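You operate a simulated robot arm through the tools that you are given. There is no shell and no other tool. Be economical: measure what you need, move in short steps, check, and stop when the job is done.

You are at the controls of a simulated two-armed robot. One attempt, no reset.

## Task
Pick up the bottle marked spatter with one hand, pass it to the other hand and put it on the clamp plate. Set down upright: bottle marked spatter.
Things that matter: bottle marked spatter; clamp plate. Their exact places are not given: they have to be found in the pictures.

It is judged by the outcome, as a careful person would: the job done as asked, and still so three seconds after it is handed in. It fails if anything else is knocked over, pushed out of place, dropped, spilled or broken.

## Robot
Two 6-joint arms with two-finger grippers on one trunk, on a base that drives. Base frame: it is fixed to the floor where the robot stands at the start and does not move with it; the origin is under the middle of the robot, x ahead of it, y to its left, z up. Units: m, degrees, N and s.
The left shoulder is at the start at [0.06, 0.143, 0.9], the right one opposite. With the tool pointing down near the work surface each hand reaches from about 0.3 to 0.7 m from the robot's upright axis, wherever it stands, measured 20 degrees to its own side. Places, roughly: clamp plate (25x72 cm) [0.6, -0.94, 0.86]. Payload 2.45 kg a hand.
Tool frame (each hand has its own): the origin (TCP) lies between the finger pads and is the grasp point; the fingertips stand 0.026 m ahead of it; z points along the fingers, y is the line along which they close. Largest opening 0.096 m; the body of the gripper starts 0.069 m behind the TCP.
Orientation is that of the tool frame in the base frame, as [roll, pitch, yaw] about the fixed x, y, z axes, in that order (R = Rz(yaw) Ry(pitch) Rx(roll)). With the fingers straight down and closing along the base's y, the tool's x points along the base's -x, its y along +y and its z along -z.

## Interface
- The arms move only by the tool play_rows. It takes "left_commands", "right_commands" or both (then of equal length, played together; a hand with none holds still); each is one flat list of numbers, 7 for each row, row after row: the opening, from 0 (shut) to 1 (fully open), then the shift along the tool's x, y, z in units of 150 mm (1.0 is 150 mm), then the turn, a rotation vector about the tool's x, y, z in units of 45 degrees (1.0 is 45 degrees). In form: [fingers, tx, ty, tz, ax, ay, az, fingers, tx, ty, tz, ax, ay, az, ...]. A call has 1 to 20 rows; each row is the pose to reach, as a shift and turn from the pose commanded when the call began, along the tool's axes at that moment. A call with a number of a shift or a turn outside -1 to 1 is refused whole. Rows are played at 5 a second. More than 0.05 m and 8.6 degrees between two rows, or a gripper value outside its range, and nothing of the call is played. Where a pose cannot be reached the arm comes as near as it can. A force on the tool above 40 N (or 10 N above the force at the start of the call, whichever is more), or a blocked arm, ends the call early, and 0.2 s more pass. The fingers move at their own pace and stop on an object; they squeeze with about 29 N. The grip force told is the motor's: it shows also when the fingers shut on nothing. Time passes only in rows, and 0.2 s behind the last, so rows that repeat a pose let the fingers close. The reply holds the time, the measured pose of the TCP, the force on the tool along the base axes, the opening and the grip force, in the units named above and with some noise, with the torque about the TCP (base axes, N m) and any sound that the robot's microphone picked up.
- Cameras (640 x 400 px; columns grow to the right, rows downward): "scene" is now at [0.1321, -0.0437, 1.5108]; the picture's right is [-0.52, -0.85, 0.00], its down [-0.61, 0.37, -0.70] and it looks along [0.60, -0.37, -0.71] (base axes); focal length 256 px, centre (320, 200). "left" rides on the left gripper at [0.082, -0.003, -0.098] in its tool frame; the picture's right is [0.04, 1.00, 0.00], its down [-0.73, 0.03, -0.68] and it looks along [-0.68, 0.03, 0.73] (tool axes); focal length 256 px, centre (320, 200). "right" rides on the right gripper at [0.081, 0.003, -0.098] in its tool frame; the picture's right is [-0.04, 1.00, 0.00], its down [-0.73, -0.03, -0.68] and it looks along [-0.68, -0.03, 0.73] (tool axes); focal length 256 px, centre (320, 200).
- snapshot(camera): a new picture of that camera. It takes no simulated time.
- move_column(by): slides the trunk up (or, below 0, down) by that many m; the arms and the scene camera ride with it, the base frame stays. It gives what a move gives, with no picture.
- roll_base(legs): drives the robot by 1 to 6 legs, each [ahead, turn to the left] in m and degrees, along the robot's own axes; the way and the turn of a leg run together, so that a leg with both is an arc; at most 1.5 m and 180 degrees a leg. The arms and the cameras ride along, it lands a little off, and it stops where it bumps. It gives what a move gives.
- head_to(pan, tilt): turns the head with the scene camera to pan (to the left, within 86 degrees either way) and tilt (down, from -29 to 69), counted from straight ahead of the robot. It gives what a move gives.
- locate(camera, pixels): there is no depth. For up to 12 entries [column, row, z] of the newest picture of that camera ("zoom" is the newest enlarged one), the place [x, y] in the base frame at which the ray of that pixel passes the height z, good to about 0.002 m. It takes no simulated time.
- inspect(camera, box): a new picture of the part [left, top, right, bottom] of that camera's present view, enlarged. It takes no simulated time.
- job_done(): hands the job in; it is judged then, once.

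Keep the steps short. Do not move on a guess: measure, check each grasp and each placing, and mend mistakes. In all there are 80 turns and 58 pictures (those below and enlarged ones count). Leave the grippers open and the arms clear of the work at the hand-in unless told otherwise, and finish with a single line.

The tools are called after ">>>" as a command line: name --argument value ..., lists and objects as JSON in quotes. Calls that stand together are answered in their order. play_rows: Moves the arms, as the interface text tells. Its arguments: {"type":"object","properties":{"left_commands":{"type":"array","items":{"type":"number"}},"right_commands":{"type":"array","items":{"type":"number"}}},"required":[]} The other tools are called the same way: move_column (by) slides the trunk up or down; roll_base (legs) drives the base; head_to (pan, tilt) turns the head that bears the scene camera; snapshot (camera) takes a picture; locate (camera, pixels) gives the place at which the rays of pixels pass given heights; inspect (camera, box) takes an enlarged picture of a part of a camera's view; job_done () hands the job in.

At the start:

```text
time: 0.0
left_ee_pos: [0.4359, -0.0587, 1.1726]
left_ee_rot: [-180.0, 0.0, -179.8]
left_ft_force: [-0.2, -0.5, 0.3]
left_torque: [0.0, 0.0, 0.01]
left_width: 0.0959
left_grip_force: 0.0
right_ee_pos: [0.2988, -0.3842, 1.2159]
right_ee_rot: [-180.0, 0.0, -179.9]
right_ft_force: [0.1, -0.7, 0.4]
right_torque: [-0.03, 0.0, -0.01]
right_width: 0.096
right_grip_force: 0.0
trunk travel left (down, up): [-0.525, 0.065]
robot x, y, heading: [0.0025, -0.0021, -0.1]
head pan, tilt: [-31.2, 45.3]
```

scene: 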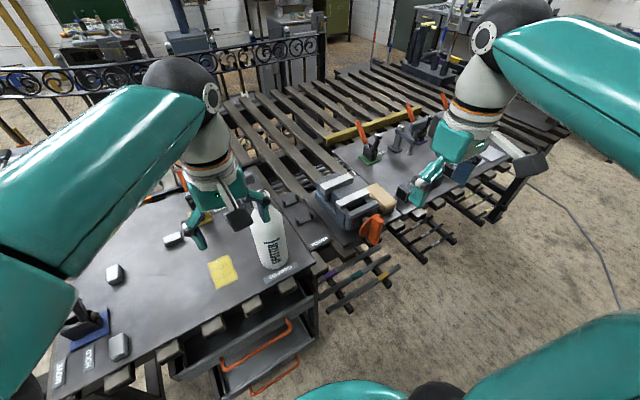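
right: 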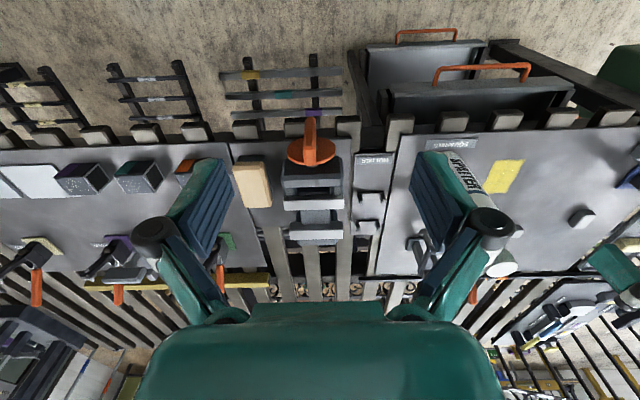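
left: 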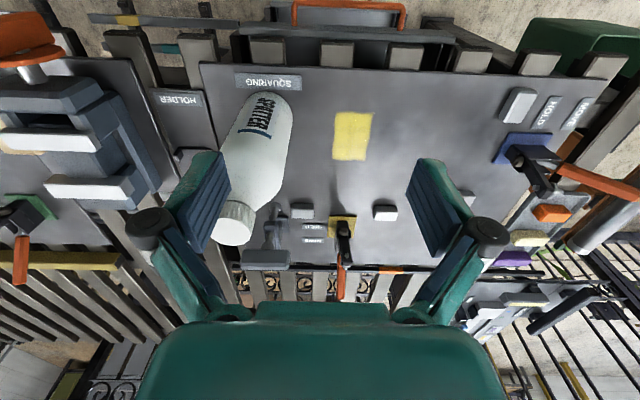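

I see a white bottle marked "spatter" near (270,235) in the scene picture, with other plates to its right. I'll enlarge both areas to read the labels.

>>> inspect --camera "scene" --box '[180, 160, 340, 300]'

>>> inspect --camera "scene" --box '[310, 80, 560, 260]'

>>> inspect --camera "right" --box '[0, 100, 320, 300]'

>>> locate --camera "left" --pixels '[[260, 95, 0.86], [236, 222, 1.05], [205, 65, 0.86], [630, 55, 0.86], [245, 265, 0.86]]'

```text
2.86 times, centred on (260, 230) of scene
```

zoom: 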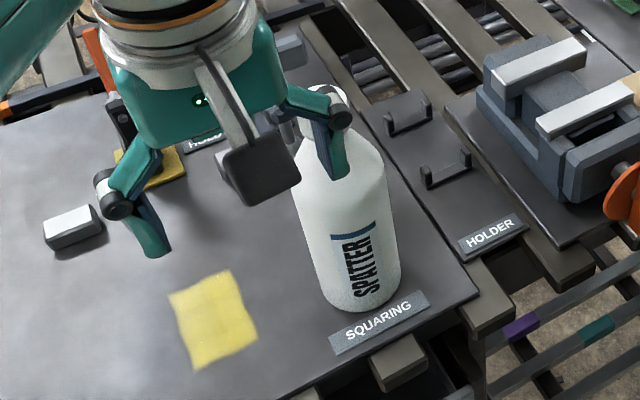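

```text
2.22 times, centred on (435, 170) of scene
```

zoom: 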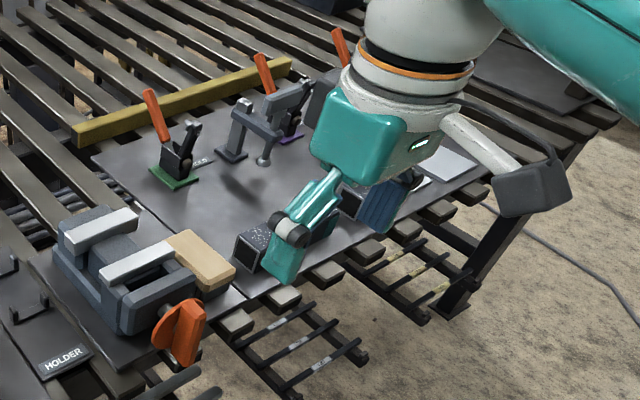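

```text
2.00 times, centred on (160, 200) of right
```

zoom: 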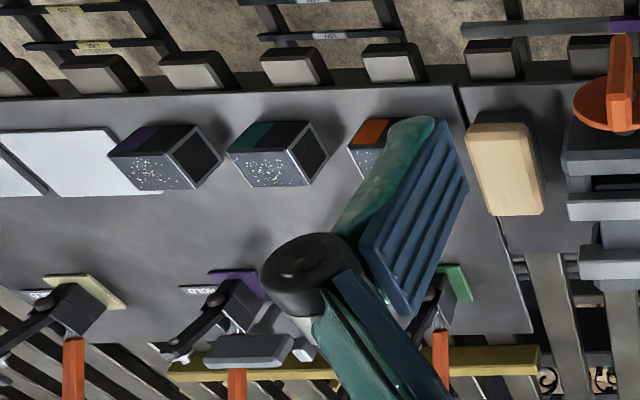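

```text
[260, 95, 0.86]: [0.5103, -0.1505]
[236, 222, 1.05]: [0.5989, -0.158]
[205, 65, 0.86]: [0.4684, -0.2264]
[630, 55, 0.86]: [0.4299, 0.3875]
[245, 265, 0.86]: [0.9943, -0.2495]
```

The bottle stands at the corner of the SQUARING plate. I'll locate its outline with the scene camera and the left camera to get its position and size, and take an enlarged left view.

>>> inspect --camera "left" --box '[180, 60, 340, 260]'

>>> locate --camera "scene" --pixels '[[274, 269, 0.86], [260, 262, 0.86], [288, 258, 0.86], [251, 225, 0.96], [287, 225, 0.96], [263, 191, 1.08], [263, 191, 1.1], [263, 191, 1.12], [318, 245, 0.86], [340, 163, 0.86]]'

>>> locate --camera "left" --pixels '[[268, 90, 0.86], [249, 95, 0.86], [290, 100, 0.86], [236, 222, 1.08], [236, 222, 1.1], [236, 222, 1.12], [292, 120, 0.88], [240, 110, 0.88]]'

```text
2.00 times, centred on (260, 160) of left
```

zoom: 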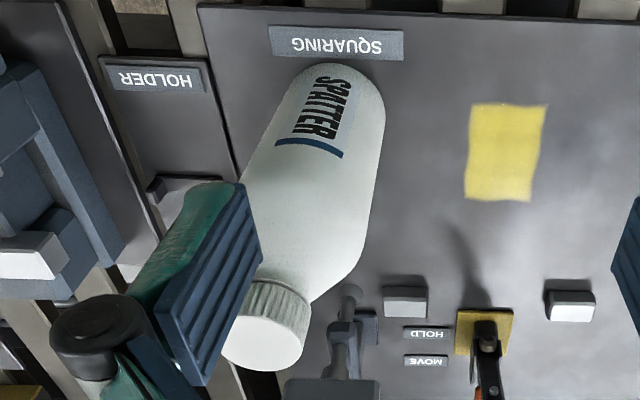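

```text
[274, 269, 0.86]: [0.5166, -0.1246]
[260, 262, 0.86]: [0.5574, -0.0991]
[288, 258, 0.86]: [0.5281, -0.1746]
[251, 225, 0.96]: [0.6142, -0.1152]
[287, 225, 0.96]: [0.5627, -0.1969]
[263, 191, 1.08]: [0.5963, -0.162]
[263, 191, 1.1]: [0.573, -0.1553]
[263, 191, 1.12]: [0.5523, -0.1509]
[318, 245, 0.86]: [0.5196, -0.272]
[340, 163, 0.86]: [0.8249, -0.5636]
```

```text
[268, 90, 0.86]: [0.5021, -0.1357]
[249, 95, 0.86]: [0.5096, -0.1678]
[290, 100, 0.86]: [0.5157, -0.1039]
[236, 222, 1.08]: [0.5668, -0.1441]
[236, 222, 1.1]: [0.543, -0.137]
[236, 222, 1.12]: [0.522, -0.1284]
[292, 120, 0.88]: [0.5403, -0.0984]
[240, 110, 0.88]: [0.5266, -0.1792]
```

The cap looks about 4 cm wide and the body 8–9 cm, so the width matters against the 9.6 cm opening. I'll enlarge the bottle further in both views for an accurate measurement.

>>> inspect --camera "scene" --box '[230, 180, 310, 280]'

>>> inspect --camera "left" --box '[210, 80, 310, 180]'

```text
4.00 times, centred on (270, 230) of scene
```

zoom: 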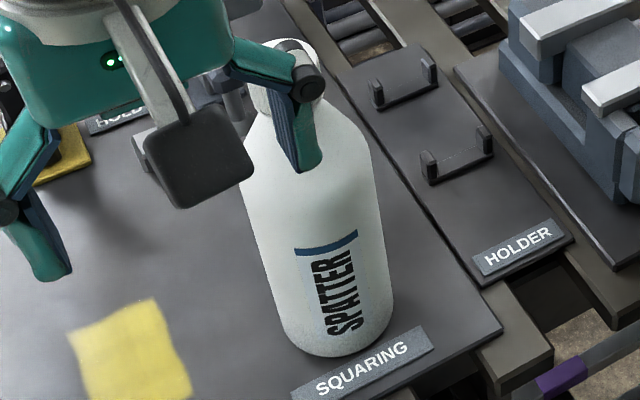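

```text
4.00 times, centred on (260, 130) of left
```

zoom: 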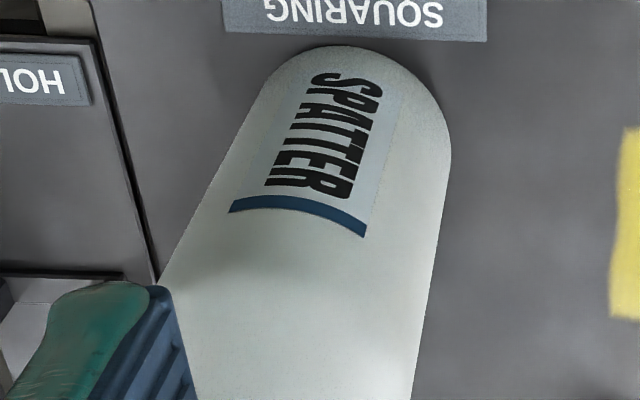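

I'll fix the plate height by triangulating the SQUARING label's two far corners from both cameras, and get the bottle's foot extents at the same time.

>>> locate --camera "scene" --pixels '[[263, 277.5, 0.85], [263, 277.5, 0.87], [296.2, 262, 0.85], [296.2, 262, 0.87], [273.5, 269.3, 0.86], [259.5, 260, 0.87], [288, 256, 0.87], [278, 191, 1.08]]'

>>> locate --camera "left" --pixels '[[301.7, 90, 0.85], [301.7, 90, 0.87], [236.2, 88, 0.85], [236.2, 88, 0.87], [268, 92, 0.86], [292.5, 117, 0.86], [246, 102, 0.86], [212, 225, 1.09], [257, 225, 1.09], [226, 245, 1.09], [246, 199, 1.06]]'

```text
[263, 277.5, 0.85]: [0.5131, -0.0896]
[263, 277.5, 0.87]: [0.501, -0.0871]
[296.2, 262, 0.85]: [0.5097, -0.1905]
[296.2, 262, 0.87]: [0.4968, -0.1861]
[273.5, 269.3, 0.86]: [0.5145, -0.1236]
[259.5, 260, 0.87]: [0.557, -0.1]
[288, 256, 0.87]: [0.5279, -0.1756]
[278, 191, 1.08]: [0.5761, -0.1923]
```

```text
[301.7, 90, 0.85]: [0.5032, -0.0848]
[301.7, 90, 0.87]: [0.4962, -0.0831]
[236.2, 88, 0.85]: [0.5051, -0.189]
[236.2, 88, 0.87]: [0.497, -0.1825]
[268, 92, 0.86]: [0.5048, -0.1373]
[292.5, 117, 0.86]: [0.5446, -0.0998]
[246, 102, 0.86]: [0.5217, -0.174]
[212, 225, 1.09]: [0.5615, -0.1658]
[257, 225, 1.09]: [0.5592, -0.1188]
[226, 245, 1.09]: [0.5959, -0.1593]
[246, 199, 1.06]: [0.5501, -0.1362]
```

Plate height comes out at about 0.865. The bottle axis is near (0.546, -0.138), top about 1.10, body about 8.5 cm. The left hand will grip the body with the fingers tilted 30° below horizontal, and the right hand will take the cap from above. First I'll tilt the left hand 45° in place, clear of the bottle.

>>> play_rows --left_commands '[1, 0, 0, 0, 0, -0.167, 0, 1, 0, 0, 0, 0, -0.333, 0, 1, 0, 0, 0, 0, -0.5, 0, 1, 0, 0, 0, 0, -0.667, 0, 1, 0, 0, 0, 0, -0.833, 0, 1, 0, 0, 0, 0, -1, 0, 1, 0, 0, 0, 0, -1, 0]'

```text
time: 1.6
left_ee_pos: [0.4355, -0.0585, 1.1736]
left_ee_rot: [-179.9, 45.2, -179.9]
left_ft_force: [0.7, -0.6, 0.2]
left_torque: [-0.01, 0.0, 0.05]
left_width: 0.096
left_grip_force: 0.0
right_ee_pos: [0.299, -0.3839, 1.2161]
right_ee_rot: [180.0, 0.0, -179.8]
right_ft_force: [-0.7, 1.0, 0.2]
right_torque: [0.01, 0.05, 0.01]
right_width: 0.0958
right_grip_force: 0.2
trunk travel left (down, up): [-0.525, 0.065]
robot x, y, heading: [-0.0024, 0.0, -0.0]
head pan, tilt: [-31.2, 45.3]
```

Tilt is 45° as planned. Next is the last 15° of tilt.

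>>> play_rows --left_commands '[1, 0, 0, 0, 0, -0.167, 0, 1, 0, 0, 0, 0, -0.333, 0, 1, 0, 0, 0, 0, -0.333, 0]'

>>> play_rows --left_commands '[1, 0, 0, 0, 0.12, 0, 0.07, 1, 0, 0, 0, 0.24, 0, 0.139, 1, 0, 0, 0, 0.36, 0, 0.208, 1, 0, 0, 0, 0.481, 0, 0.278, 1, 0, 0, 0, 0.481, 0, 0.278]'

>>> snapshot --camera "left"

```text
time: 2.4
left_ee_pos: [0.4338, -0.0586, 1.1733]
left_ee_rot: [-180.0, 60.2, -179.8]
left_ft_force: [-0.3, -0.1, 1.5]
left_torque: [-0.02, 0.0, -0.06]
left_width: 0.0961
left_grip_force: 0.0
right_ee_pos: [0.2982, -0.3836, 1.2153]
right_ee_rot: [-179.9, 0.0, -179.8]
right_ft_force: [-0.1, -0.3, 0.6]
right_torque: [-0.02, -0.02, -0.03]
right_width: 0.0961
right_grip_force: 0.1
trunk travel left (down, up): [-0.525, 0.065]
robot x, y, heading: [0.0025, -0.002, -0.2]
head pan, tilt: [-31.2, 45.3]
```

```text
time: 3.6
left_ee_pos: [0.434, -0.059, 1.1737]
left_ee_rot: [179.9, 60.0, 155.1]
left_ft_force: [0.2, 0.7, 0.4]
left_torque: [0.0, 0.0, -0.05]
left_width: 0.096
left_grip_force: 0.1
right_ee_pos: [0.2986, -0.3838, 1.2145]
right_ee_rot: [-179.9, 0.1, -179.7]
right_ft_force: [-0.4, -0.1, 0.2]
right_torque: [-0.03, 0.0, 0.01]
right_width: 0.0959
right_grip_force: 0.1
trunk travel left (down, up): [-0.525, 0.065]
robot x, y, heading: [-0.0003, -0.0012, -0.1]
head pan, tilt: [-31.2, 45.3]
```

```text
48 pictures are left
```

left: 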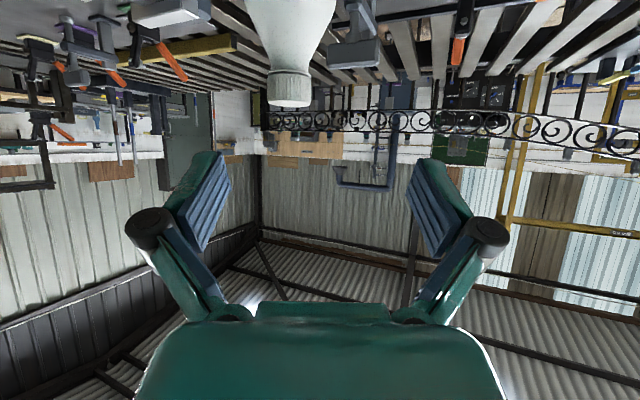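

The hand is at the wanted orientation and the cap shows at (289,105). Next I lower it to the pre-grasp point, 12 cm short of the bottle axis along the finger direction.

>>> play_rows --left_commands '[1, 0.19, -0.04, 0.169, 0, 0, 0, 1, 0.379, -0.08, 0.338, 0, 0, 0, 1, 0.568, -0.12, 0.507, 0, 0, 0, 1, 0.757, -0.161, 0.676, 0, 0, 0, 1, 0.757, -0.161, 0.676, 0, 0, 0]'

>>> snapshot --camera "left"

>>> snapshot --camera "scene"

```text
time: 4.8
left_ee_pos: [0.4524, -0.0934, 1.023]
left_ee_rot: [-180.0, 60.0, 155.3]
left_ft_force: [0.5, 0.0, 0.9]
left_torque: [-0.01, 0.03, 0.03]
left_width: 0.0959
left_grip_force: 0.0
right_ee_pos: [0.2978, -0.3843, 1.2159]
right_ee_rot: [180.0, 0.1, -179.9]
right_ft_force: [0.1, -0.4, -0.3]
right_torque: [0.03, -0.02, 0.0]
right_width: 0.0959
right_grip_force: 0.1
trunk travel left (down, up): [-0.525, 0.065]
robot x, y, heading: [-0.0012, 0.0051, -0.3]
head pan, tilt: [-31.2, 45.3]
```

```text
47 pictures are left
```

left: 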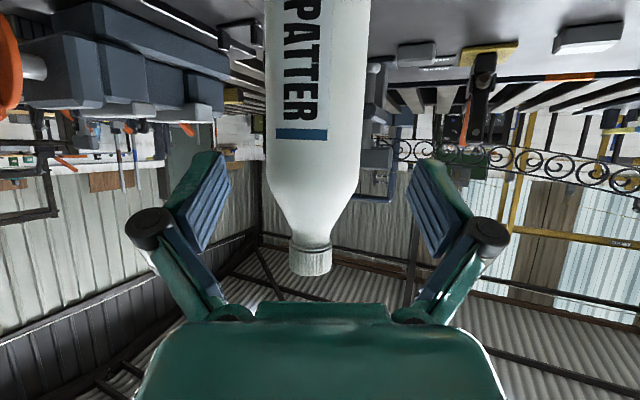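

```text
46 pictures are left
```

scene: 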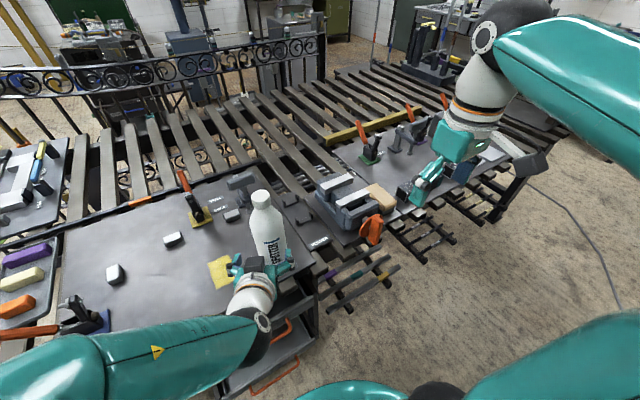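

The bottle (columns 265–371 at row 100) sits almost exactly between the fingers. By my estimate the axis is 1–2 mm to tool −y. I'll nudge that way, advance 4 cm and look again.

>>> play_rows --left_commands '[1, 0, -0.008, 0.133, 0, 0, 0, 1, 0, -0.01, 0.267, 0, 0, 0, 1, 0, -0.01, 0.267, 0, 0, 0]'

>>> snapshot --camera "left"

```text
time: 5.6
left_ee_pos: [0.4837, -0.109, 1.0037]
left_ee_rot: [180.0, 60.0, 155.2]
left_ft_force: [0.5, -0.3, 0.1]
left_torque: [-0.03, -0.01, -0.02]
left_width: 0.096
left_grip_force: 0.1
right_ee_pos: [0.2987, -0.3834, 1.216]
right_ee_rot: [179.9, 0.0, -179.8]
right_ft_force: [-0.5, -0.6, 0.3]
right_torque: [0.0, 0.03, 0.01]
right_width: 0.0959
right_grip_force: 0.1
trunk travel left (down, up): [-0.525, 0.065]
robot x, y, heading: [0.0012, -0.001, 0.1]
head pan, tilt: [-31.2, 45.3]
```

```text
45 pictures are left
```

left: 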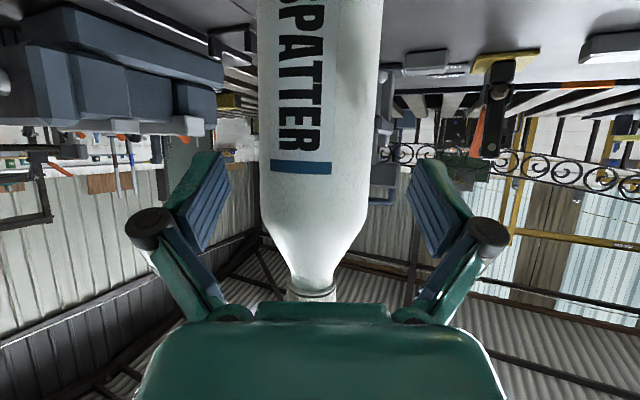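

The bottle centre is at column ≈318.5, which puts it centred within about 1 mm. I'll advance another 3 cm, before the widest part reaches the tips, and check again.

>>> play_rows --left_commands '[1, 0, 0, 0.1, 0, 0, 0, 1, 0, 0, 0.2, 0, 0, 0, 1, 0, 0, 0.2, 0, 0, 0]'

>>> snapshot --camera "left"

```text
time: 6.4
left_ee_pos: [0.5079, -0.1208, 0.9891]
left_ee_rot: [180.0, 60.1, 155.2]
left_ft_force: [-0.1, -0.1, 0.0]
left_torque: [0.07, 0.02, 0.0]
left_width: 0.0958
left_grip_force: 0.1
right_ee_pos: [0.298, -0.3836, 1.2157]
right_ee_rot: [180.0, 0.0, -179.8]
right_ft_force: [0.4, -0.3, -0.4]
right_torque: [-0.02, 0.04, 0.0]
right_width: 0.0961
right_grip_force: 0.0
trunk travel left (down, up): [-0.525, 0.065]
robot x, y, heading: [0.0045, 0.0009, 0.0]
head pan, tilt: [-31.2, 45.3]
```

```text
44 pictures are left
```

left: 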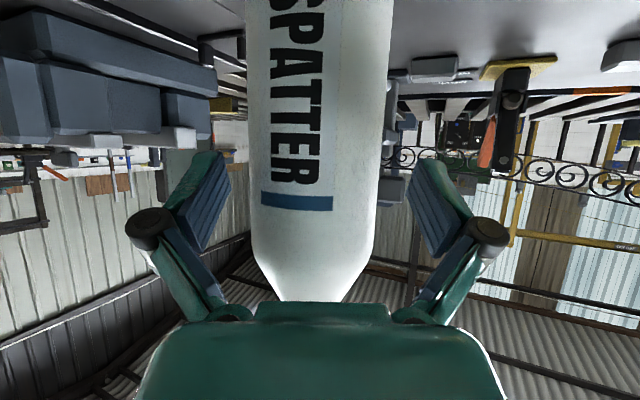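

Still centred, edges ≈248 and 387. I'll move the last 4.5 cm slowly in 1 cm rows, without closing yet.

>>> play_rows --left_commands '[1, 0, 0, 0.06, 0, 0, 0, 1, 0, 0, 0.12, 0, 0, 0, 1, 0, 0, 0.18, 0, 0, 0, 1, 0, 0, 0.24, 0, 0, 0, 1, 0, 0, 0.3, 0, 0, 0, 1, 0, 0, 0.3, 0, 0, 0]'

>>> snapshot --camera "left"

>>> inspect --camera "scene" --box '[210, 180, 330, 300]'

```text
time: 7.8
left_ee_pos: [0.5435, -0.1358, 0.9661]
left_ee_rot: [-180.0, 60.0, 155.2]
left_ft_force: [0.3, 1.1, 0.8]
left_torque: [0.01, 0.02, 0.01]
left_width: 0.0958
left_grip_force: 0.1
right_ee_pos: [0.2991, -0.3838, 1.2157]
right_ee_rot: [-180.0, 0.0, -179.8]
right_ft_force: [-0.5, 1.0, -0.1]
right_torque: [0.04, -0.01, -0.01]
right_width: 0.0959
right_grip_force: 0.0
trunk travel left (down, up): [-0.525, 0.065]
robot x, y, heading: [0.0003, 0.0, -0.3]
head pan, tilt: [-31.2, 45.3]
```

```text
43 pictures are left
```

left: 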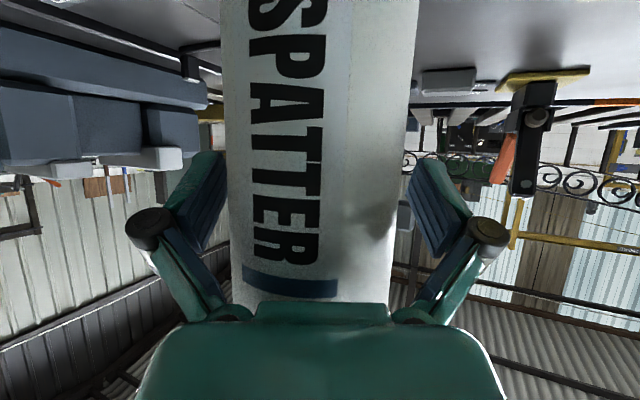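

```text
3.33 times, centred on (270, 240) of scene
```

zoom: 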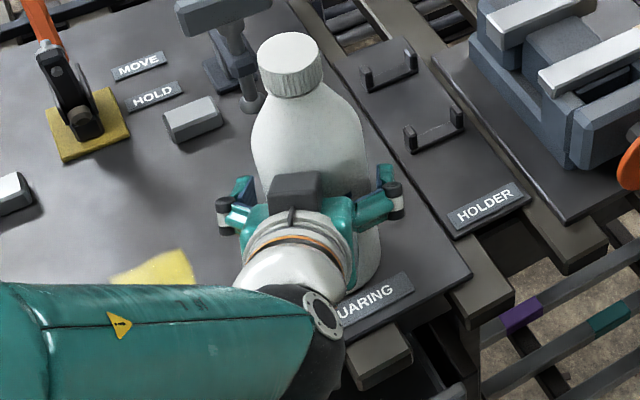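

No contact, and the bottle stands between the pads. Closing the left gripper now.

>>> play_rows --left_commands '[0, 0, 0, 0, 0, 0, 0, 0, 0, 0, 0, 0, 0, 0, 0, 0, 0, 0, 0, 0, 0, 0, 0, 0, 0, 0, 0, 0]'

```text
time: 8.8
left_ee_pos: [0.5429, -0.1368, 0.9674]
left_ee_rot: [180.0, 60.0, 155.3]
left_ft_force: [-0.9, -3.3, 2.0]
left_torque: [-0.07, 0.01, 0.01]
left_width: 0.0781
left_grip_force: 29.3
right_ee_pos: [0.2992, -0.3842, 1.215]
right_ee_rot: [180.0, 0.0, -179.8]
right_ft_force: [0.5, 0.3, -0.2]
right_torque: [0.02, -0.02, 0.05]
right_width: 0.0961
right_grip_force: 0.0
trunk travel left (down, up): [-0.525, 0.065]
robot x, y, heading: [-0.0002, -0.0009, -0.0]
head pan, tilt: [-31.2, 45.3]
```

It grips at 78 mm width with 29 N. I'll lift it 5 cm straight up and check.

>>> play_rows --left_commands '[0, -0.058, 0, -0.033, 0, 0, 0, 0, -0.173, 0, -0.1, 0, 0, 0, 0, -0.29, 0, -0.167, 0, 0, 0, 0, -0.29, 0, -0.167, 0, 0, 0]'

>>> snapshot --camera "scene"

```text
time: 9.8
left_ee_pos: [0.5449, -0.1361, 1.0146]
left_ee_rot: [-179.9, 59.7, 155.3]
left_ft_force: [-0.5, 0.3, -8.0]
left_torque: [0.0, 0.0, 0.02]
left_width: 0.0783
left_grip_force: 29.3
right_ee_pos: [0.3, -0.3851, 1.2146]
right_ee_rot: [180.0, 0.0, -179.8]
right_ft_force: [0.6, 0.6, -0.1]
right_torque: [0.0, 0.01, 0.04]
right_width: 0.096
right_grip_force: 0.1
trunk travel left (down, up): [-0.525, 0.065]
robot x, y, heading: [0.0011, 0.0016, -0.4]
head pan, tilt: [-31.2, 45.3]
```

```text
41 pictures are left
```

scene: 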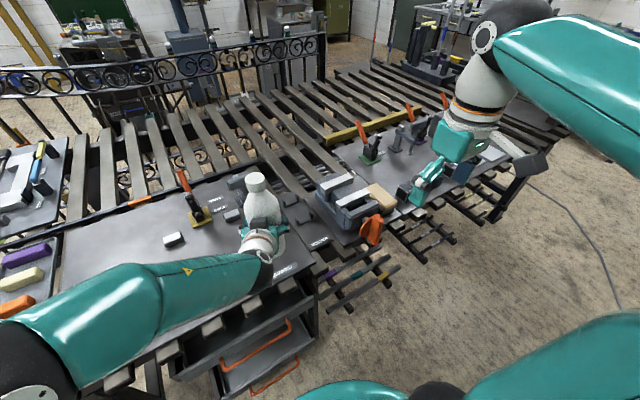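

The bottle is up, upright and 8 N in weight. Next I bring the right hand halfway towards a point above the cap at z≈1.23, then use its camera to find the cap.

>>> play_rows --right_commands '[1, -0.2, 0.2, -0.05, 0, 0, 0, 1, -0.4, 0.4, -0.1, 0, 0, 0, 1, -0.6, 0.6, -0.1, 0, 0, 0, 1, -0.8, 0.8, -0.1, 0, 0, 0, 1, -0.8, 0.8, -0.1, 0, 0, 0]'

>>> snapshot --camera "right"

>>> snapshot --camera "scene"

```text
time: 11.0
left_ee_pos: [0.5438, -0.1371, 1.0162]
left_ee_rot: [180.0, 59.8, 155.2]
left_ft_force: [-0.2, -0.3, -6.8]
left_torque: [-0.02, -0.02, -0.01]
left_width: 0.0783
left_grip_force: 29.2
right_ee_pos: [0.419, -0.2638, 1.2293]
right_ee_rot: [180.0, 0.0, -179.9]
right_ft_force: [0.9, -0.9, 1.2]
right_torque: [0.0, -0.01, 0.0]
right_width: 0.0962
right_grip_force: 0.0
trunk travel left (down, up): [-0.525, 0.065]
robot x, y, heading: [-0.001, 0.0037, 0.2]
head pan, tilt: [-31.2, 45.3]
```

```text
40 pictures are left
```

right: 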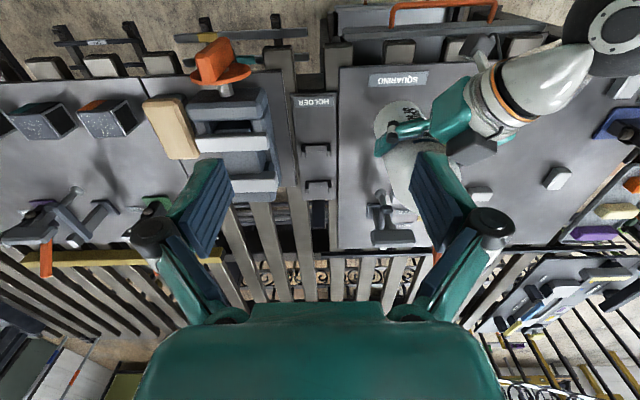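

```text
39 pictures are left
```

scene: 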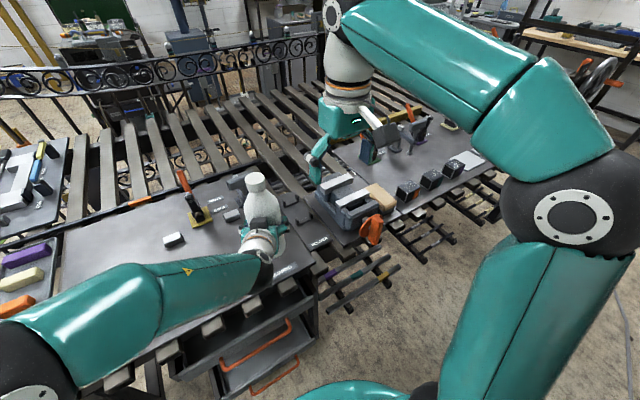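

The cap is visible in the scene at about (255,183). I'll enlarge it and locate the cap centre.

>>> inspect --camera "scene" --box '[220, 160, 300, 220]'

>>> inspect --camera "left" --box '[160, 0, 480, 330]'

>>> locate --camera "scene" --pixels '[[255, 178, 1.13], [255, 178, 1.14], [255, 178, 1.15], [255, 178, 1.16]]'

```text
6.67 times, centred on (260, 190) of scene
```

zoom: 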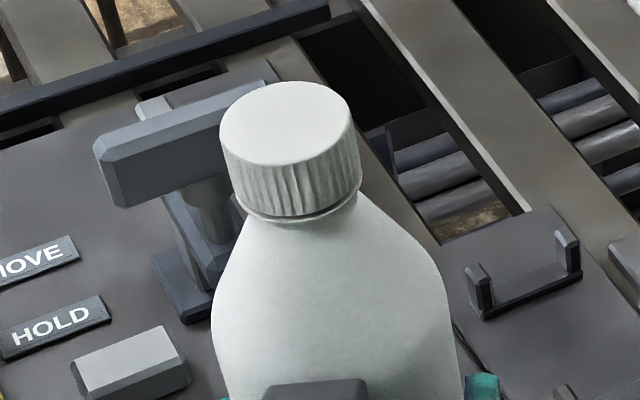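

```text
1.21 times, centred on (320, 165) of left
```

zoom: 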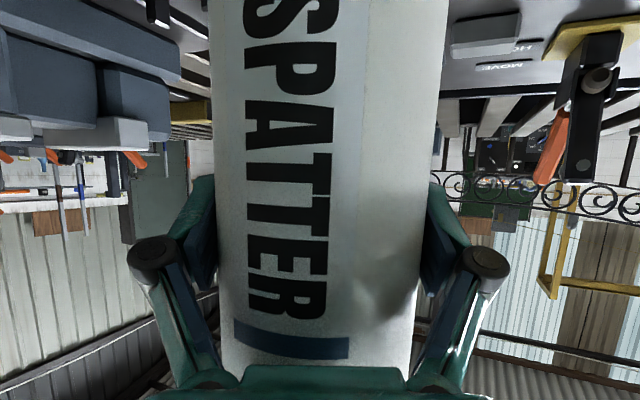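

```text
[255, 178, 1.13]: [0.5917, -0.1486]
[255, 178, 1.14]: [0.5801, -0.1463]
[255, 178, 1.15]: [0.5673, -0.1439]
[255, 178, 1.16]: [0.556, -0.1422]
```

The cap is about 44 mm wide and 27 mm tall, centred near (0.55, -0.141), with its top at about 1.16. I'll move the right hand over it at the same height, with the tips about 4 cm above, and look down.

>>> play_rows --right_commands '[1, -0.217, 0.205, 0, 0, 0, 0, 1, -0.433, 0.41, 0, 0, 0, 0, 1, -0.65, 0.615, 0, 0, 0, 0, 1, -0.867, 0.82, 0, 0, 0, 0, 1, -0.867, 0.82, 0, 0, 0, 0]'

>>> snapshot --camera "right"

>>> snapshot --camera "scene"

```text
time: 12.2
left_ee_pos: [0.545, -0.1368, 1.0151]
left_ee_rot: [180.0, 59.9, 155.2]
left_ft_force: [0.8, -0.8, -8.5]
left_torque: [-0.02, -0.01, -0.02]
left_width: 0.0782
left_grip_force: 29.5
right_ee_pos: [0.537, -0.1423, 1.2198]
right_ee_rot: [179.9, 0.0, -179.9]
right_ft_force: [1.0, 0.3, 0.2]
right_torque: [0.0, 0.0, 0.02]
right_width: 0.096
right_grip_force: 0.0
right hand out of reach, approached as far as the arm can: row 4, 5
trunk travel left (down, up): [-0.525, 0.065]
robot x, y, heading: [0.0003, -0.0007, -0.2]
head pan, tilt: [-31.2, 45.3]
```

```text
36 pictures are left
```

right: 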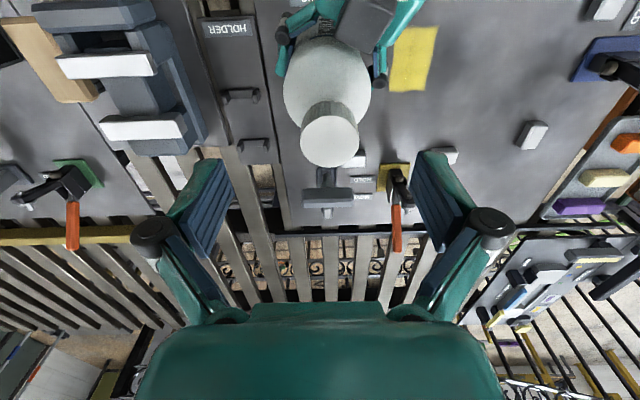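

```text
35 pictures are left
```

scene: 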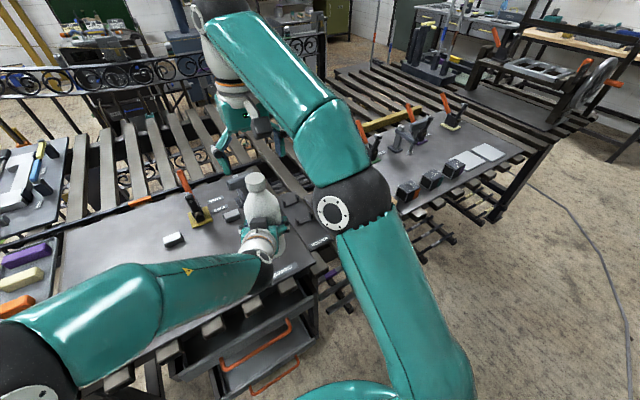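

The right arm is out of reach there by about 1 cm. I'll bring both hands 8 cm back towards the robot together, keeping their spacing.

>>> play_rows --left_commands '[0, 0.06, -0.056, -0.105, 0, 0, 0, 0, 0.121, -0.113, -0.209, 0, 0, 0, 0, 0.181, -0.169, -0.314, 0, 0, 0, 0, 0.242, -0.226, -0.419, 0, 0, 0, 0, 0.242, -0.226, -0.419, 0, 0, 0]' --right_commands '[1, 0.133, 0, 0, 0, 0, 0, 1, 0.267, 0, 0, 0, 0, 0, 1, 0.4, 0, 0, 0, 0, 0, 1, 0.533, 0, 0, 0, 0, 0, 1, 0.533, 0, 0, 0, 0, 0]'

>>> snapshot --camera "right"

```text
time: 13.4
left_ee_pos: [0.4646, -0.1369, 1.0164]
left_ee_rot: [-179.9, 59.9, 155.3]
left_ft_force: [0.2, -0.2, -7.7]
left_torque: [-0.05, -0.02, 0.02]
left_width: 0.078
left_grip_force: 29.0
right_ee_pos: [0.4556, -0.1422, 1.2201]
right_ee_rot: [-179.9, -0.2, -179.8]
right_ft_force: [0.4, -0.3, -0.7]
right_torque: [-0.02, 0.04, -0.03]
right_width: 0.096
right_grip_force: 0.1
trunk travel left (down, up): [-0.525, 0.065]
robot x, y, heading: [0.0009, -0.0033, 0.2]
head pan, tilt: [-31.2, 45.3]
```

```text
34 pictures are left
```

right: 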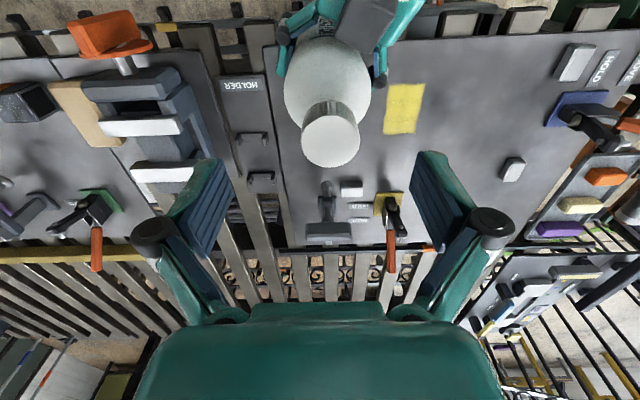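

The cap top is at (330,140) in the right camera: about 17 mm ahead of the TCP, 6 mm to +y and 7 cm below. I'll centre over it and lower 4 cm, then check from the scene camera.

>>> play_rows --right_commands '[1, -0.057, 0.02, 0, 0, 0, 0, 1, -0.113, 0.037, 0, 0, 0, 0, 1, -0.113, 0.037, 0.13, 0, 0, 0, 1, -0.113, 0.037, 0.26, 0, 0, 0, 1, -0.113, 0.037, 0.26, 0, 0, 0]'

>>> snapshot --camera "right"

>>> snapshot --camera "scene"

```text
time: 14.6
left_ee_pos: [0.464, -0.1367, 1.0154]
left_ee_rot: [-180.0, 59.9, 155.2]
left_ft_force: [-0.4, 0.5, -7.0]
left_torque: [-0.02, 0.02, 0.0]
left_width: 0.0786
left_grip_force: 29.2
right_ee_pos: [0.4731, -0.138, 1.1818]
right_ee_rot: [180.0, 0.0, -179.9]
right_ft_force: [0.3, 0.3, 0.2]
right_torque: [0.02, 0.02, 0.04]
right_width: 0.0958
right_grip_force: 0.1
trunk travel left (down, up): [-0.525, 0.065]
robot x, y, heading: [-0.0005, -0.0002, -0.2]
head pan, tilt: [-31.2, 45.3]
```

```text
33 pictures are left
```

right: 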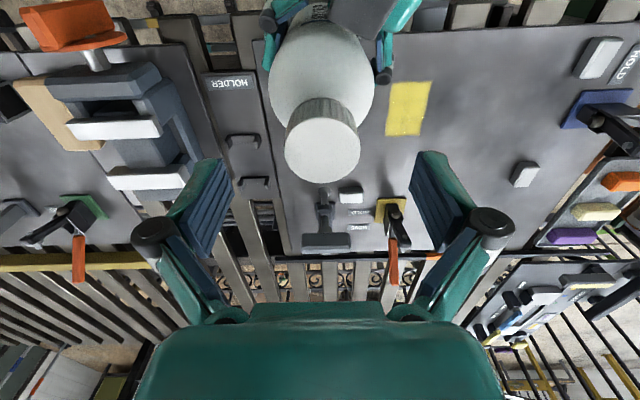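

```text
32 pictures are left
```

scene: 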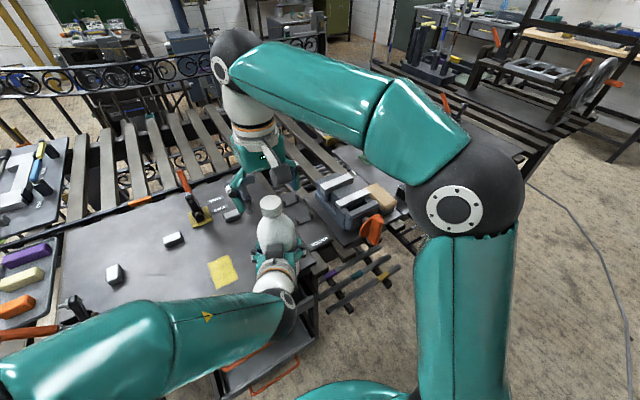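

The cap top is now at (322,150): 27 mm below the TCP, about 3 mm nearer to the robot and centred in y. I'll move down 30 mm so the tips reach the cap's lower edge.

>>> play_rows --right_commands '[1, 0.017, 0, 0.07, 0, 0, 0, 1, 0.017, 0, 0.135, 0, 0, 0, 1, 0.017, 0, 0.2, 0, 0, 0, 1, 0.017, 0, 0.2, 0, 0, 0]'

>>> snapshot --camera "right"

>>> inspect --camera "scene" --box '[200, 120, 340, 260]'

```text
time: 15.6
left_ee_pos: [0.4644, -0.1379, 1.0163]
left_ee_rot: [180.0, 59.9, 155.2]
left_ft_force: [-0.8, 0.4, -6.6]
left_torque: [0.02, -0.01, 0.02]
left_width: 0.0784
left_grip_force: 28.6
right_ee_pos: [0.4693, -0.1372, 1.1508]
right_ee_rot: [-180.0, 0.1, -179.8]
right_ft_force: [0.3, -0.1, -0.4]
right_torque: [0.03, 0.01, -0.04]
right_width: 0.096
right_grip_force: 0.0
trunk travel left (down, up): [-0.525, 0.065]
robot x, y, heading: [-0.0008, 0.0025, -0.1]
head pan, tilt: [-31.2, 45.3]
```

```text
31 pictures are left
```

right: 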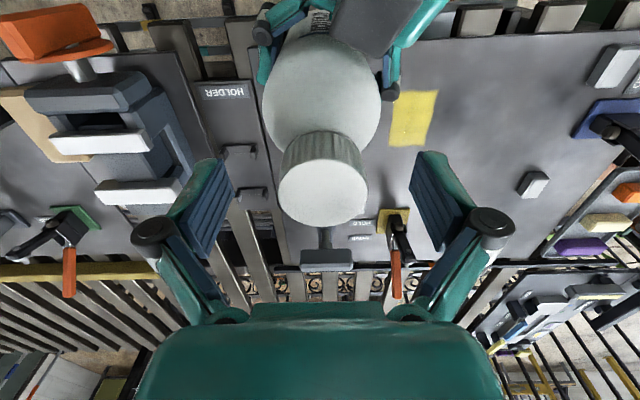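

```text
2.86 times, centred on (270, 190) of scene
```

zoom: 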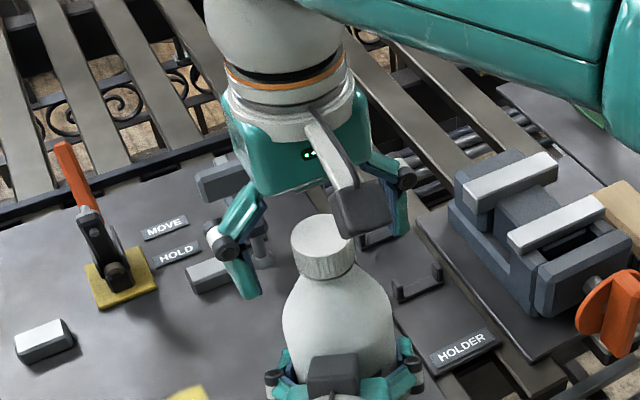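

The cap top at (323,192) is level with the TCP (5 mm above) and centred. Closing the right gripper on the cap while the left still holds the body.

>>> play_rows --right_commands '[0, 0, 0, 0, 0, 0, 0, 0, 0, 0, 0, 0, 0, 0, 0, 0, 0, 0, 0, 0, 0, 0, 0, 0, 0, 0, 0, 0, 0, 0, 0, 0, 0, 0, 0]'

>>> snapshot --camera "right"

```text
time: 16.8
left_ee_pos: [0.464, -0.1377, 1.0163]
left_ee_rot: [179.9, 59.9, 155.1]
left_ft_force: [2.1, -8.6, -10.3]
left_torque: [0.78, -0.15, -0.04]
left_width: 0.0783
left_grip_force: 29.1
right_ee_pos: [0.469, -0.1373, 1.1509]
right_ee_rot: [179.9, -0.1, -179.8]
right_ft_force: [-1.3, 8.8, 3.8]
right_torque: [0.4, 0.35, -0.01]
right_width: 0.0375
right_grip_force: 28.8
trunk travel left (down, up): [-0.525, 0.065]
robot x, y, heading: [-0.0034, 0.0003, 0.0]
head pan, tilt: [-31.2, 45.3]
```

```text
29 pictures are left
```

right: 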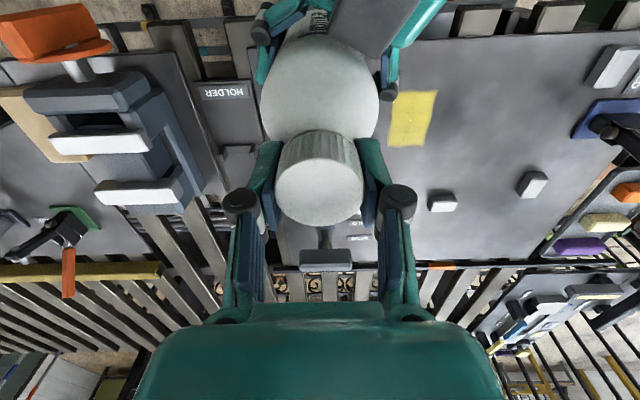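

The cap is held at 37.5 mm, with some sideways preload of about 9 N. Before letting go with the left hand I'll check the contact closely.

>>> inspect --camera "right" --box '[220, 110, 420, 260]'

>>> inspect --camera "scene" --box '[230, 160, 310, 220]'

```text
2.67 times, centred on (320, 185) of right
```

zoom: 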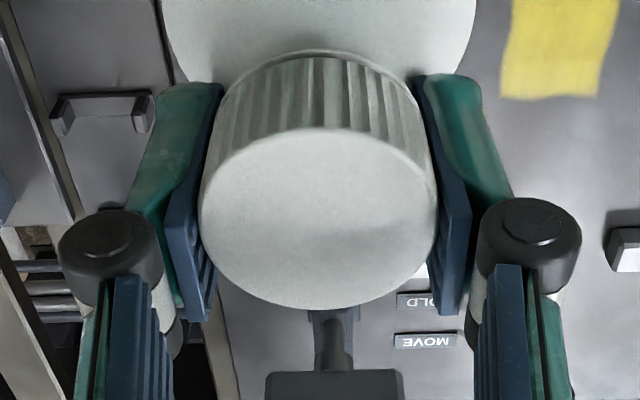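

```text
6.67 times, centred on (270, 190) of scene
```

zoom: 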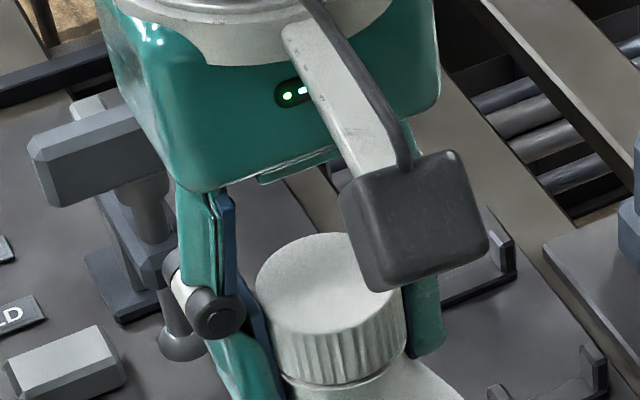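

The 37.5 mm width puts the cap about 10 mm nearer the robot than the TCP and 17 mm higher, so this grip is off-centre. The left hand still holds the body, so I'll open the right, shift it 10 mm back and 13 mm up, and grip again.

>>> play_rows --right_commands '[1, 0, 0, 0, 0, 0, 0, 1, 0, 0, 0, 0, 0, 0, 1, 0, 0, 0, 0, 0, 0, 1, 0.033, 0.0, -0.04, 0, 0, 0, 1, 0.067, 0.0, -0.087, 0, 0, 0, 1, 0.067, 0.0, -0.087, 0, 0, 0]'

>>> snapshot --camera "right"

```text
time: 18.2
left_ee_pos: [0.4643, -0.1367, 1.0171]
left_ee_rot: [-180.0, 59.9, 155.3]
left_ft_force: [0.3, -0.2, -7.3]
left_torque: [0.0, 0.0, 0.03]
left_width: 0.0782
left_grip_force: 28.8
right_ee_pos: [0.4601, -0.1365, 1.1638]
right_ee_rot: [179.9, -0.1, -179.8]
right_ft_force: [-0.1, 0.4, -0.2]
right_torque: [0.03, 0.01, -0.03]
right_width: 0.096
right_grip_force: 0.3
trunk travel left (down, up): [-0.525, 0.065]
robot x, y, heading: [-0.0011, 0.0013, 0.1]
head pan, tilt: [-31.2, 45.3]
```

```text
26 pictures are left
```

right: 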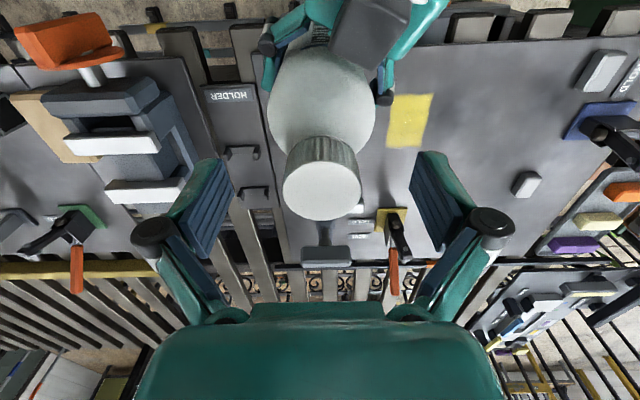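

The cap is now centred in all directions, with its top 7 mm above the TCP. Closing again.

>>> play_rows --right_commands '[0, 0, 0, 0, 0, 0, 0, 0, 0, 0, 0, 0, 0, 0, 0, 0, 0, 0, 0, 0, 0, 0, 0, 0, 0, 0, 0, 0, 0, 0, 0, 0, 0, 0, 0]'

>>> inspect --camera "right" --box '[220, 110, 420, 260]'

```text
time: 19.4
left_ee_pos: [0.4633, -0.1376, 1.0167]
left_ee_rot: [180.0, 59.9, 155.1]
left_ft_force: [2.3, -5.4, -9.3]
left_torque: [0.48, -0.07, -0.04]
left_width: 0.0782
left_grip_force: 28.6
right_ee_pos: [0.4608, -0.1376, 1.1644]
right_ee_rot: [179.9, -0.1, -179.8]
right_ft_force: [-0.5, 5.2, 2.1]
right_torque: [0.3, 0.24, -0.04]
right_width: 0.0386
right_grip_force: 28.6
trunk travel left (down, up): [-0.525, 0.065]
robot x, y, heading: [0.0009, -0.0007, -0.3]
head pan, tilt: [-31.2, 45.3]
```

```text
2.67 times, centred on (320, 185) of right
```

zoom: 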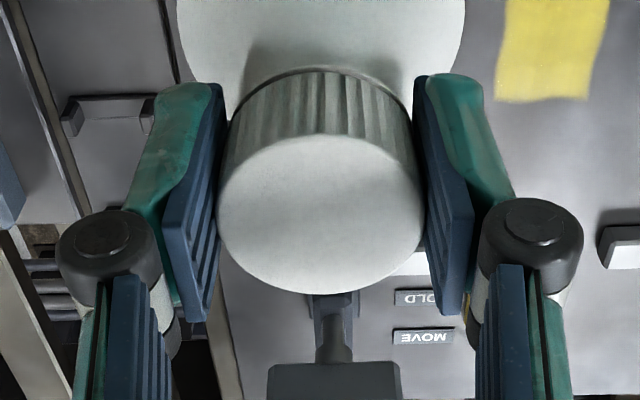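

The grip is now square on the cap. Opening the left gripper so the right hand takes the weight.

>>> play_rows --left_commands '[0.5, 0, 0, 0, 0, 0, 0, 1, 0, 0, 0, 0, 0, 0, 1, 0, 0, 0, 0, 0, 0, 1, 0, 0, 0, 0, 0, 0]'

>>> snapshot --camera "left"

```text
time: 20.4
left_ee_pos: [0.4637, -0.1373, 1.0161]
left_ee_rot: [180.0, 60.0, 155.3]
left_ft_force: [-0.2, 0.5, -0.5]
left_torque: [0.0, 0.02, 0.03]
left_width: 0.096
left_grip_force: 0.0
right_ee_pos: [0.4593, -0.1368, 1.1645]
right_ee_rot: [-180.0, 0.0, -179.8]
right_ft_force: [0.0, -0.1, -0.5]
right_torque: [-0.02, 0.0, 0.02]
right_width: 0.0381
right_grip_force: 28.6
trunk travel left (down, up): [-0.525, 0.065]
robot x, y, heading: [-0.0004, 0.0001, -0.1]
head pan, tilt: [-31.2, 45.3]
```

```text
24 pictures are left
```

left: 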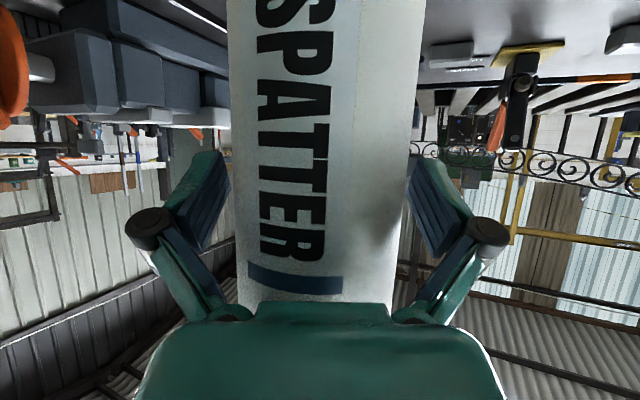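

The left hand is free, but the right wrist shows no weight yet, so I want to confirm it holds the bottle. I'll raise the right hand 1 cm and check.

>>> play_rows --right_commands '[0, 0, 0, -0.033, 0, 0, 0, 0, 0, 0, -0.067, 0, 0, 0, 0, 0, 0, -0.067, 0, 0, 0, 0, 0, 0, -0.067, 0, 0, 0]'

>>> inspect --camera "scene" --box '[200, 130, 340, 310]'

```text
time: 21.4
left_ee_pos: [0.4652, -0.1377, 1.0157]
left_ee_rot: [180.0, 60.0, 155.2]
left_ft_force: [-0.4, -0.2, 0.6]
left_torque: [-0.02, -0.03, -0.02]
left_width: 0.096
left_grip_force: 0.1
right_ee_pos: [0.4595, -0.1374, 1.1742]
right_ee_rot: [-180.0, -0.2, -179.7]
right_ft_force: [0.5, 0.4, -8.7]
right_torque: [0.01, 0.0, 0.02]
right_width: 0.0383
right_grip_force: 29.1
trunk travel left (down, up): [-0.525, 0.065]
robot x, y, heading: [0.0023, 0.0025, -0.0]
head pan, tilt: [-31.2, 45.3]
```

```text
2.22 times, centred on (270, 220) of scene
```

zoom: 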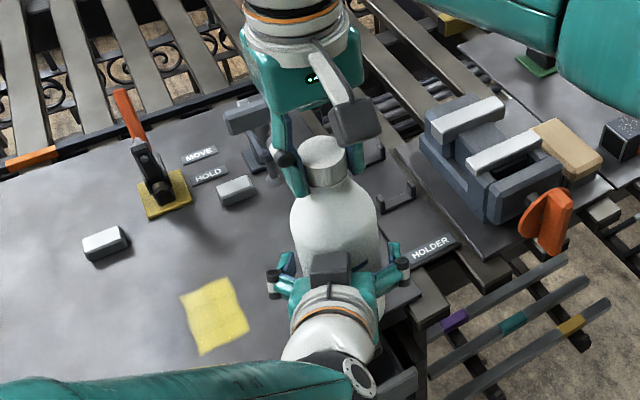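

The right hand now carries 8.7 N and the cap is firmly held. I'll back the left hand straight out along its fingers by 13 cm.

>>> play_rows --left_commands '[1, 0, 0, -0.13, 0, 0, 0, 1, 0, 0, -0.3, 0, 0, 0, 1, 0, 0, -0.5, 0, 0, 0, 1, 0, 0, -0.7, 0, 0, 0, 1, 0, 0, -0.87, 0, 0, 0, 1, 0, 0, -0.87, 0, 0, 0]'

>>> snapshot --camera "scene"

```text
time: 22.8
left_ee_pos: [0.3709, -0.087, 1.0775]
left_ee_rot: [-179.5, 59.6, 157.0]
left_ft_force: [-0.3, 0.2, 0.4]
left_torque: [0.0, 0.01, 0.0]
left_width: 0.096
left_grip_force: 0.1
right_ee_pos: [0.4591, -0.137, 1.1732]
right_ee_rot: [180.0, -0.1, -179.8]
right_ft_force: [0.7, -0.2, -7.5]
right_torque: [0.01, 0.02, -0.01]
right_width: 0.0385
right_grip_force: 28.9
trunk travel left (down, up): [-0.525, 0.065]
robot x, y, heading: [0.0001, -0.0018, 0.1]
head pan, tilt: [-31.2, 45.3]
```

```text
22 pictures are left
```

scene: 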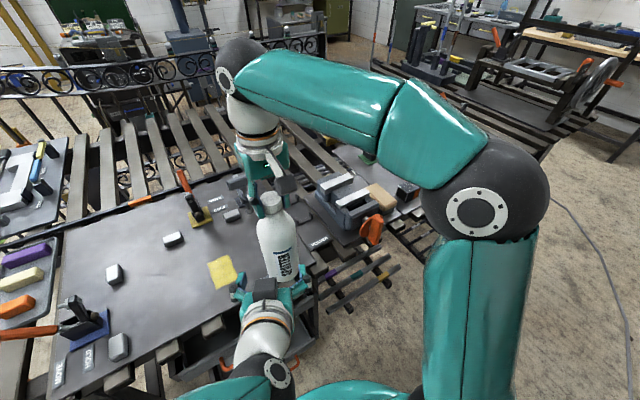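

The left hand is off the bottle. I'll swing it away to the left.

>>> play_rows --left_commands '[1, 0.05, 0.22, -0.09, 0, 0, 0, 1, 0.08, 0.47, -0.14, 0, 0, 0, 1, 0.08, 0.73, -0.14, 0, 0, 0, 1, 0.06, 1.0, -0.104, 0, 0, 0, 1, 0.06, 1.0, -0.104, 0, 0, 0]'

>>> head_to --pan -60 --tilt 38

>>> snapshot --camera "scene"

```text
time: 24.0
left_ee_pos: [0.419, 0.0488, 1.093]
left_ee_rot: [179.9, 59.8, 155.1]
left_ft_force: [0.5, -0.4, 0.3]
left_torque: [-0.01, -0.01, 0.0]
left_width: 0.0959
left_grip_force: 0.1
left hand out of reach, approached as far as the arm can: row 2, 3, 4, 5
right_ee_pos: [0.4583, -0.137, 1.1753]
right_ee_rot: [-180.0, 0.0, -179.8]
right_ft_force: [-0.8, -0.6, -8.0]
right_torque: [0.0, -0.01, -0.02]
right_width: 0.0384
right_grip_force: 28.7
trunk travel left (down, up): [-0.525, 0.065]
robot x, y, heading: [0.0008, 0.0001, 0.1]
head pan, tilt: [-31.2, 45.3]
```

```text
time: 24.9
left_ee_pos: [0.4195, 0.0478, 1.0941]
left_ee_rot: [-180.0, 59.9, 155.3]
left_ft_force: [-0.2, 0.1, 0.0]
left_torque: [-0.02, -0.01, 0.01]
left_width: 0.0964
left_grip_force: 0.1
right_ee_pos: [0.4597, -0.1384, 1.1749]
right_ee_rot: [180.0, -0.2, -179.7]
right_ft_force: [-0.9, 0.4, -7.9]
right_torque: [0.01, 0.01, 0.03]
right_width: 0.0382
right_grip_force: 29.3
trunk travel left (down, up): [-0.525, 0.065]
robot x, y, heading: [-0.0001, 0.006, -0.1]
head pan, tilt: [-60.0, 38.0]
```

```text
21 pictures are left
```

scene: 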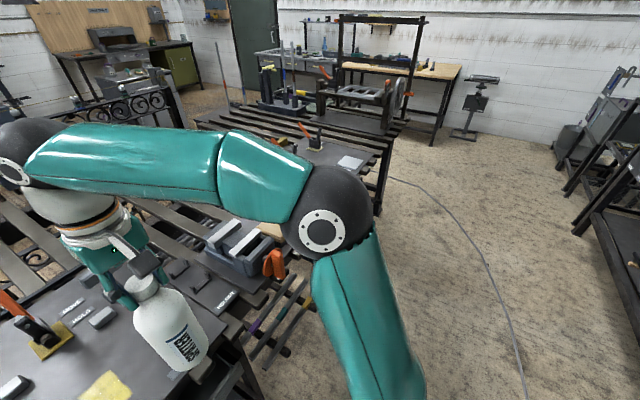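

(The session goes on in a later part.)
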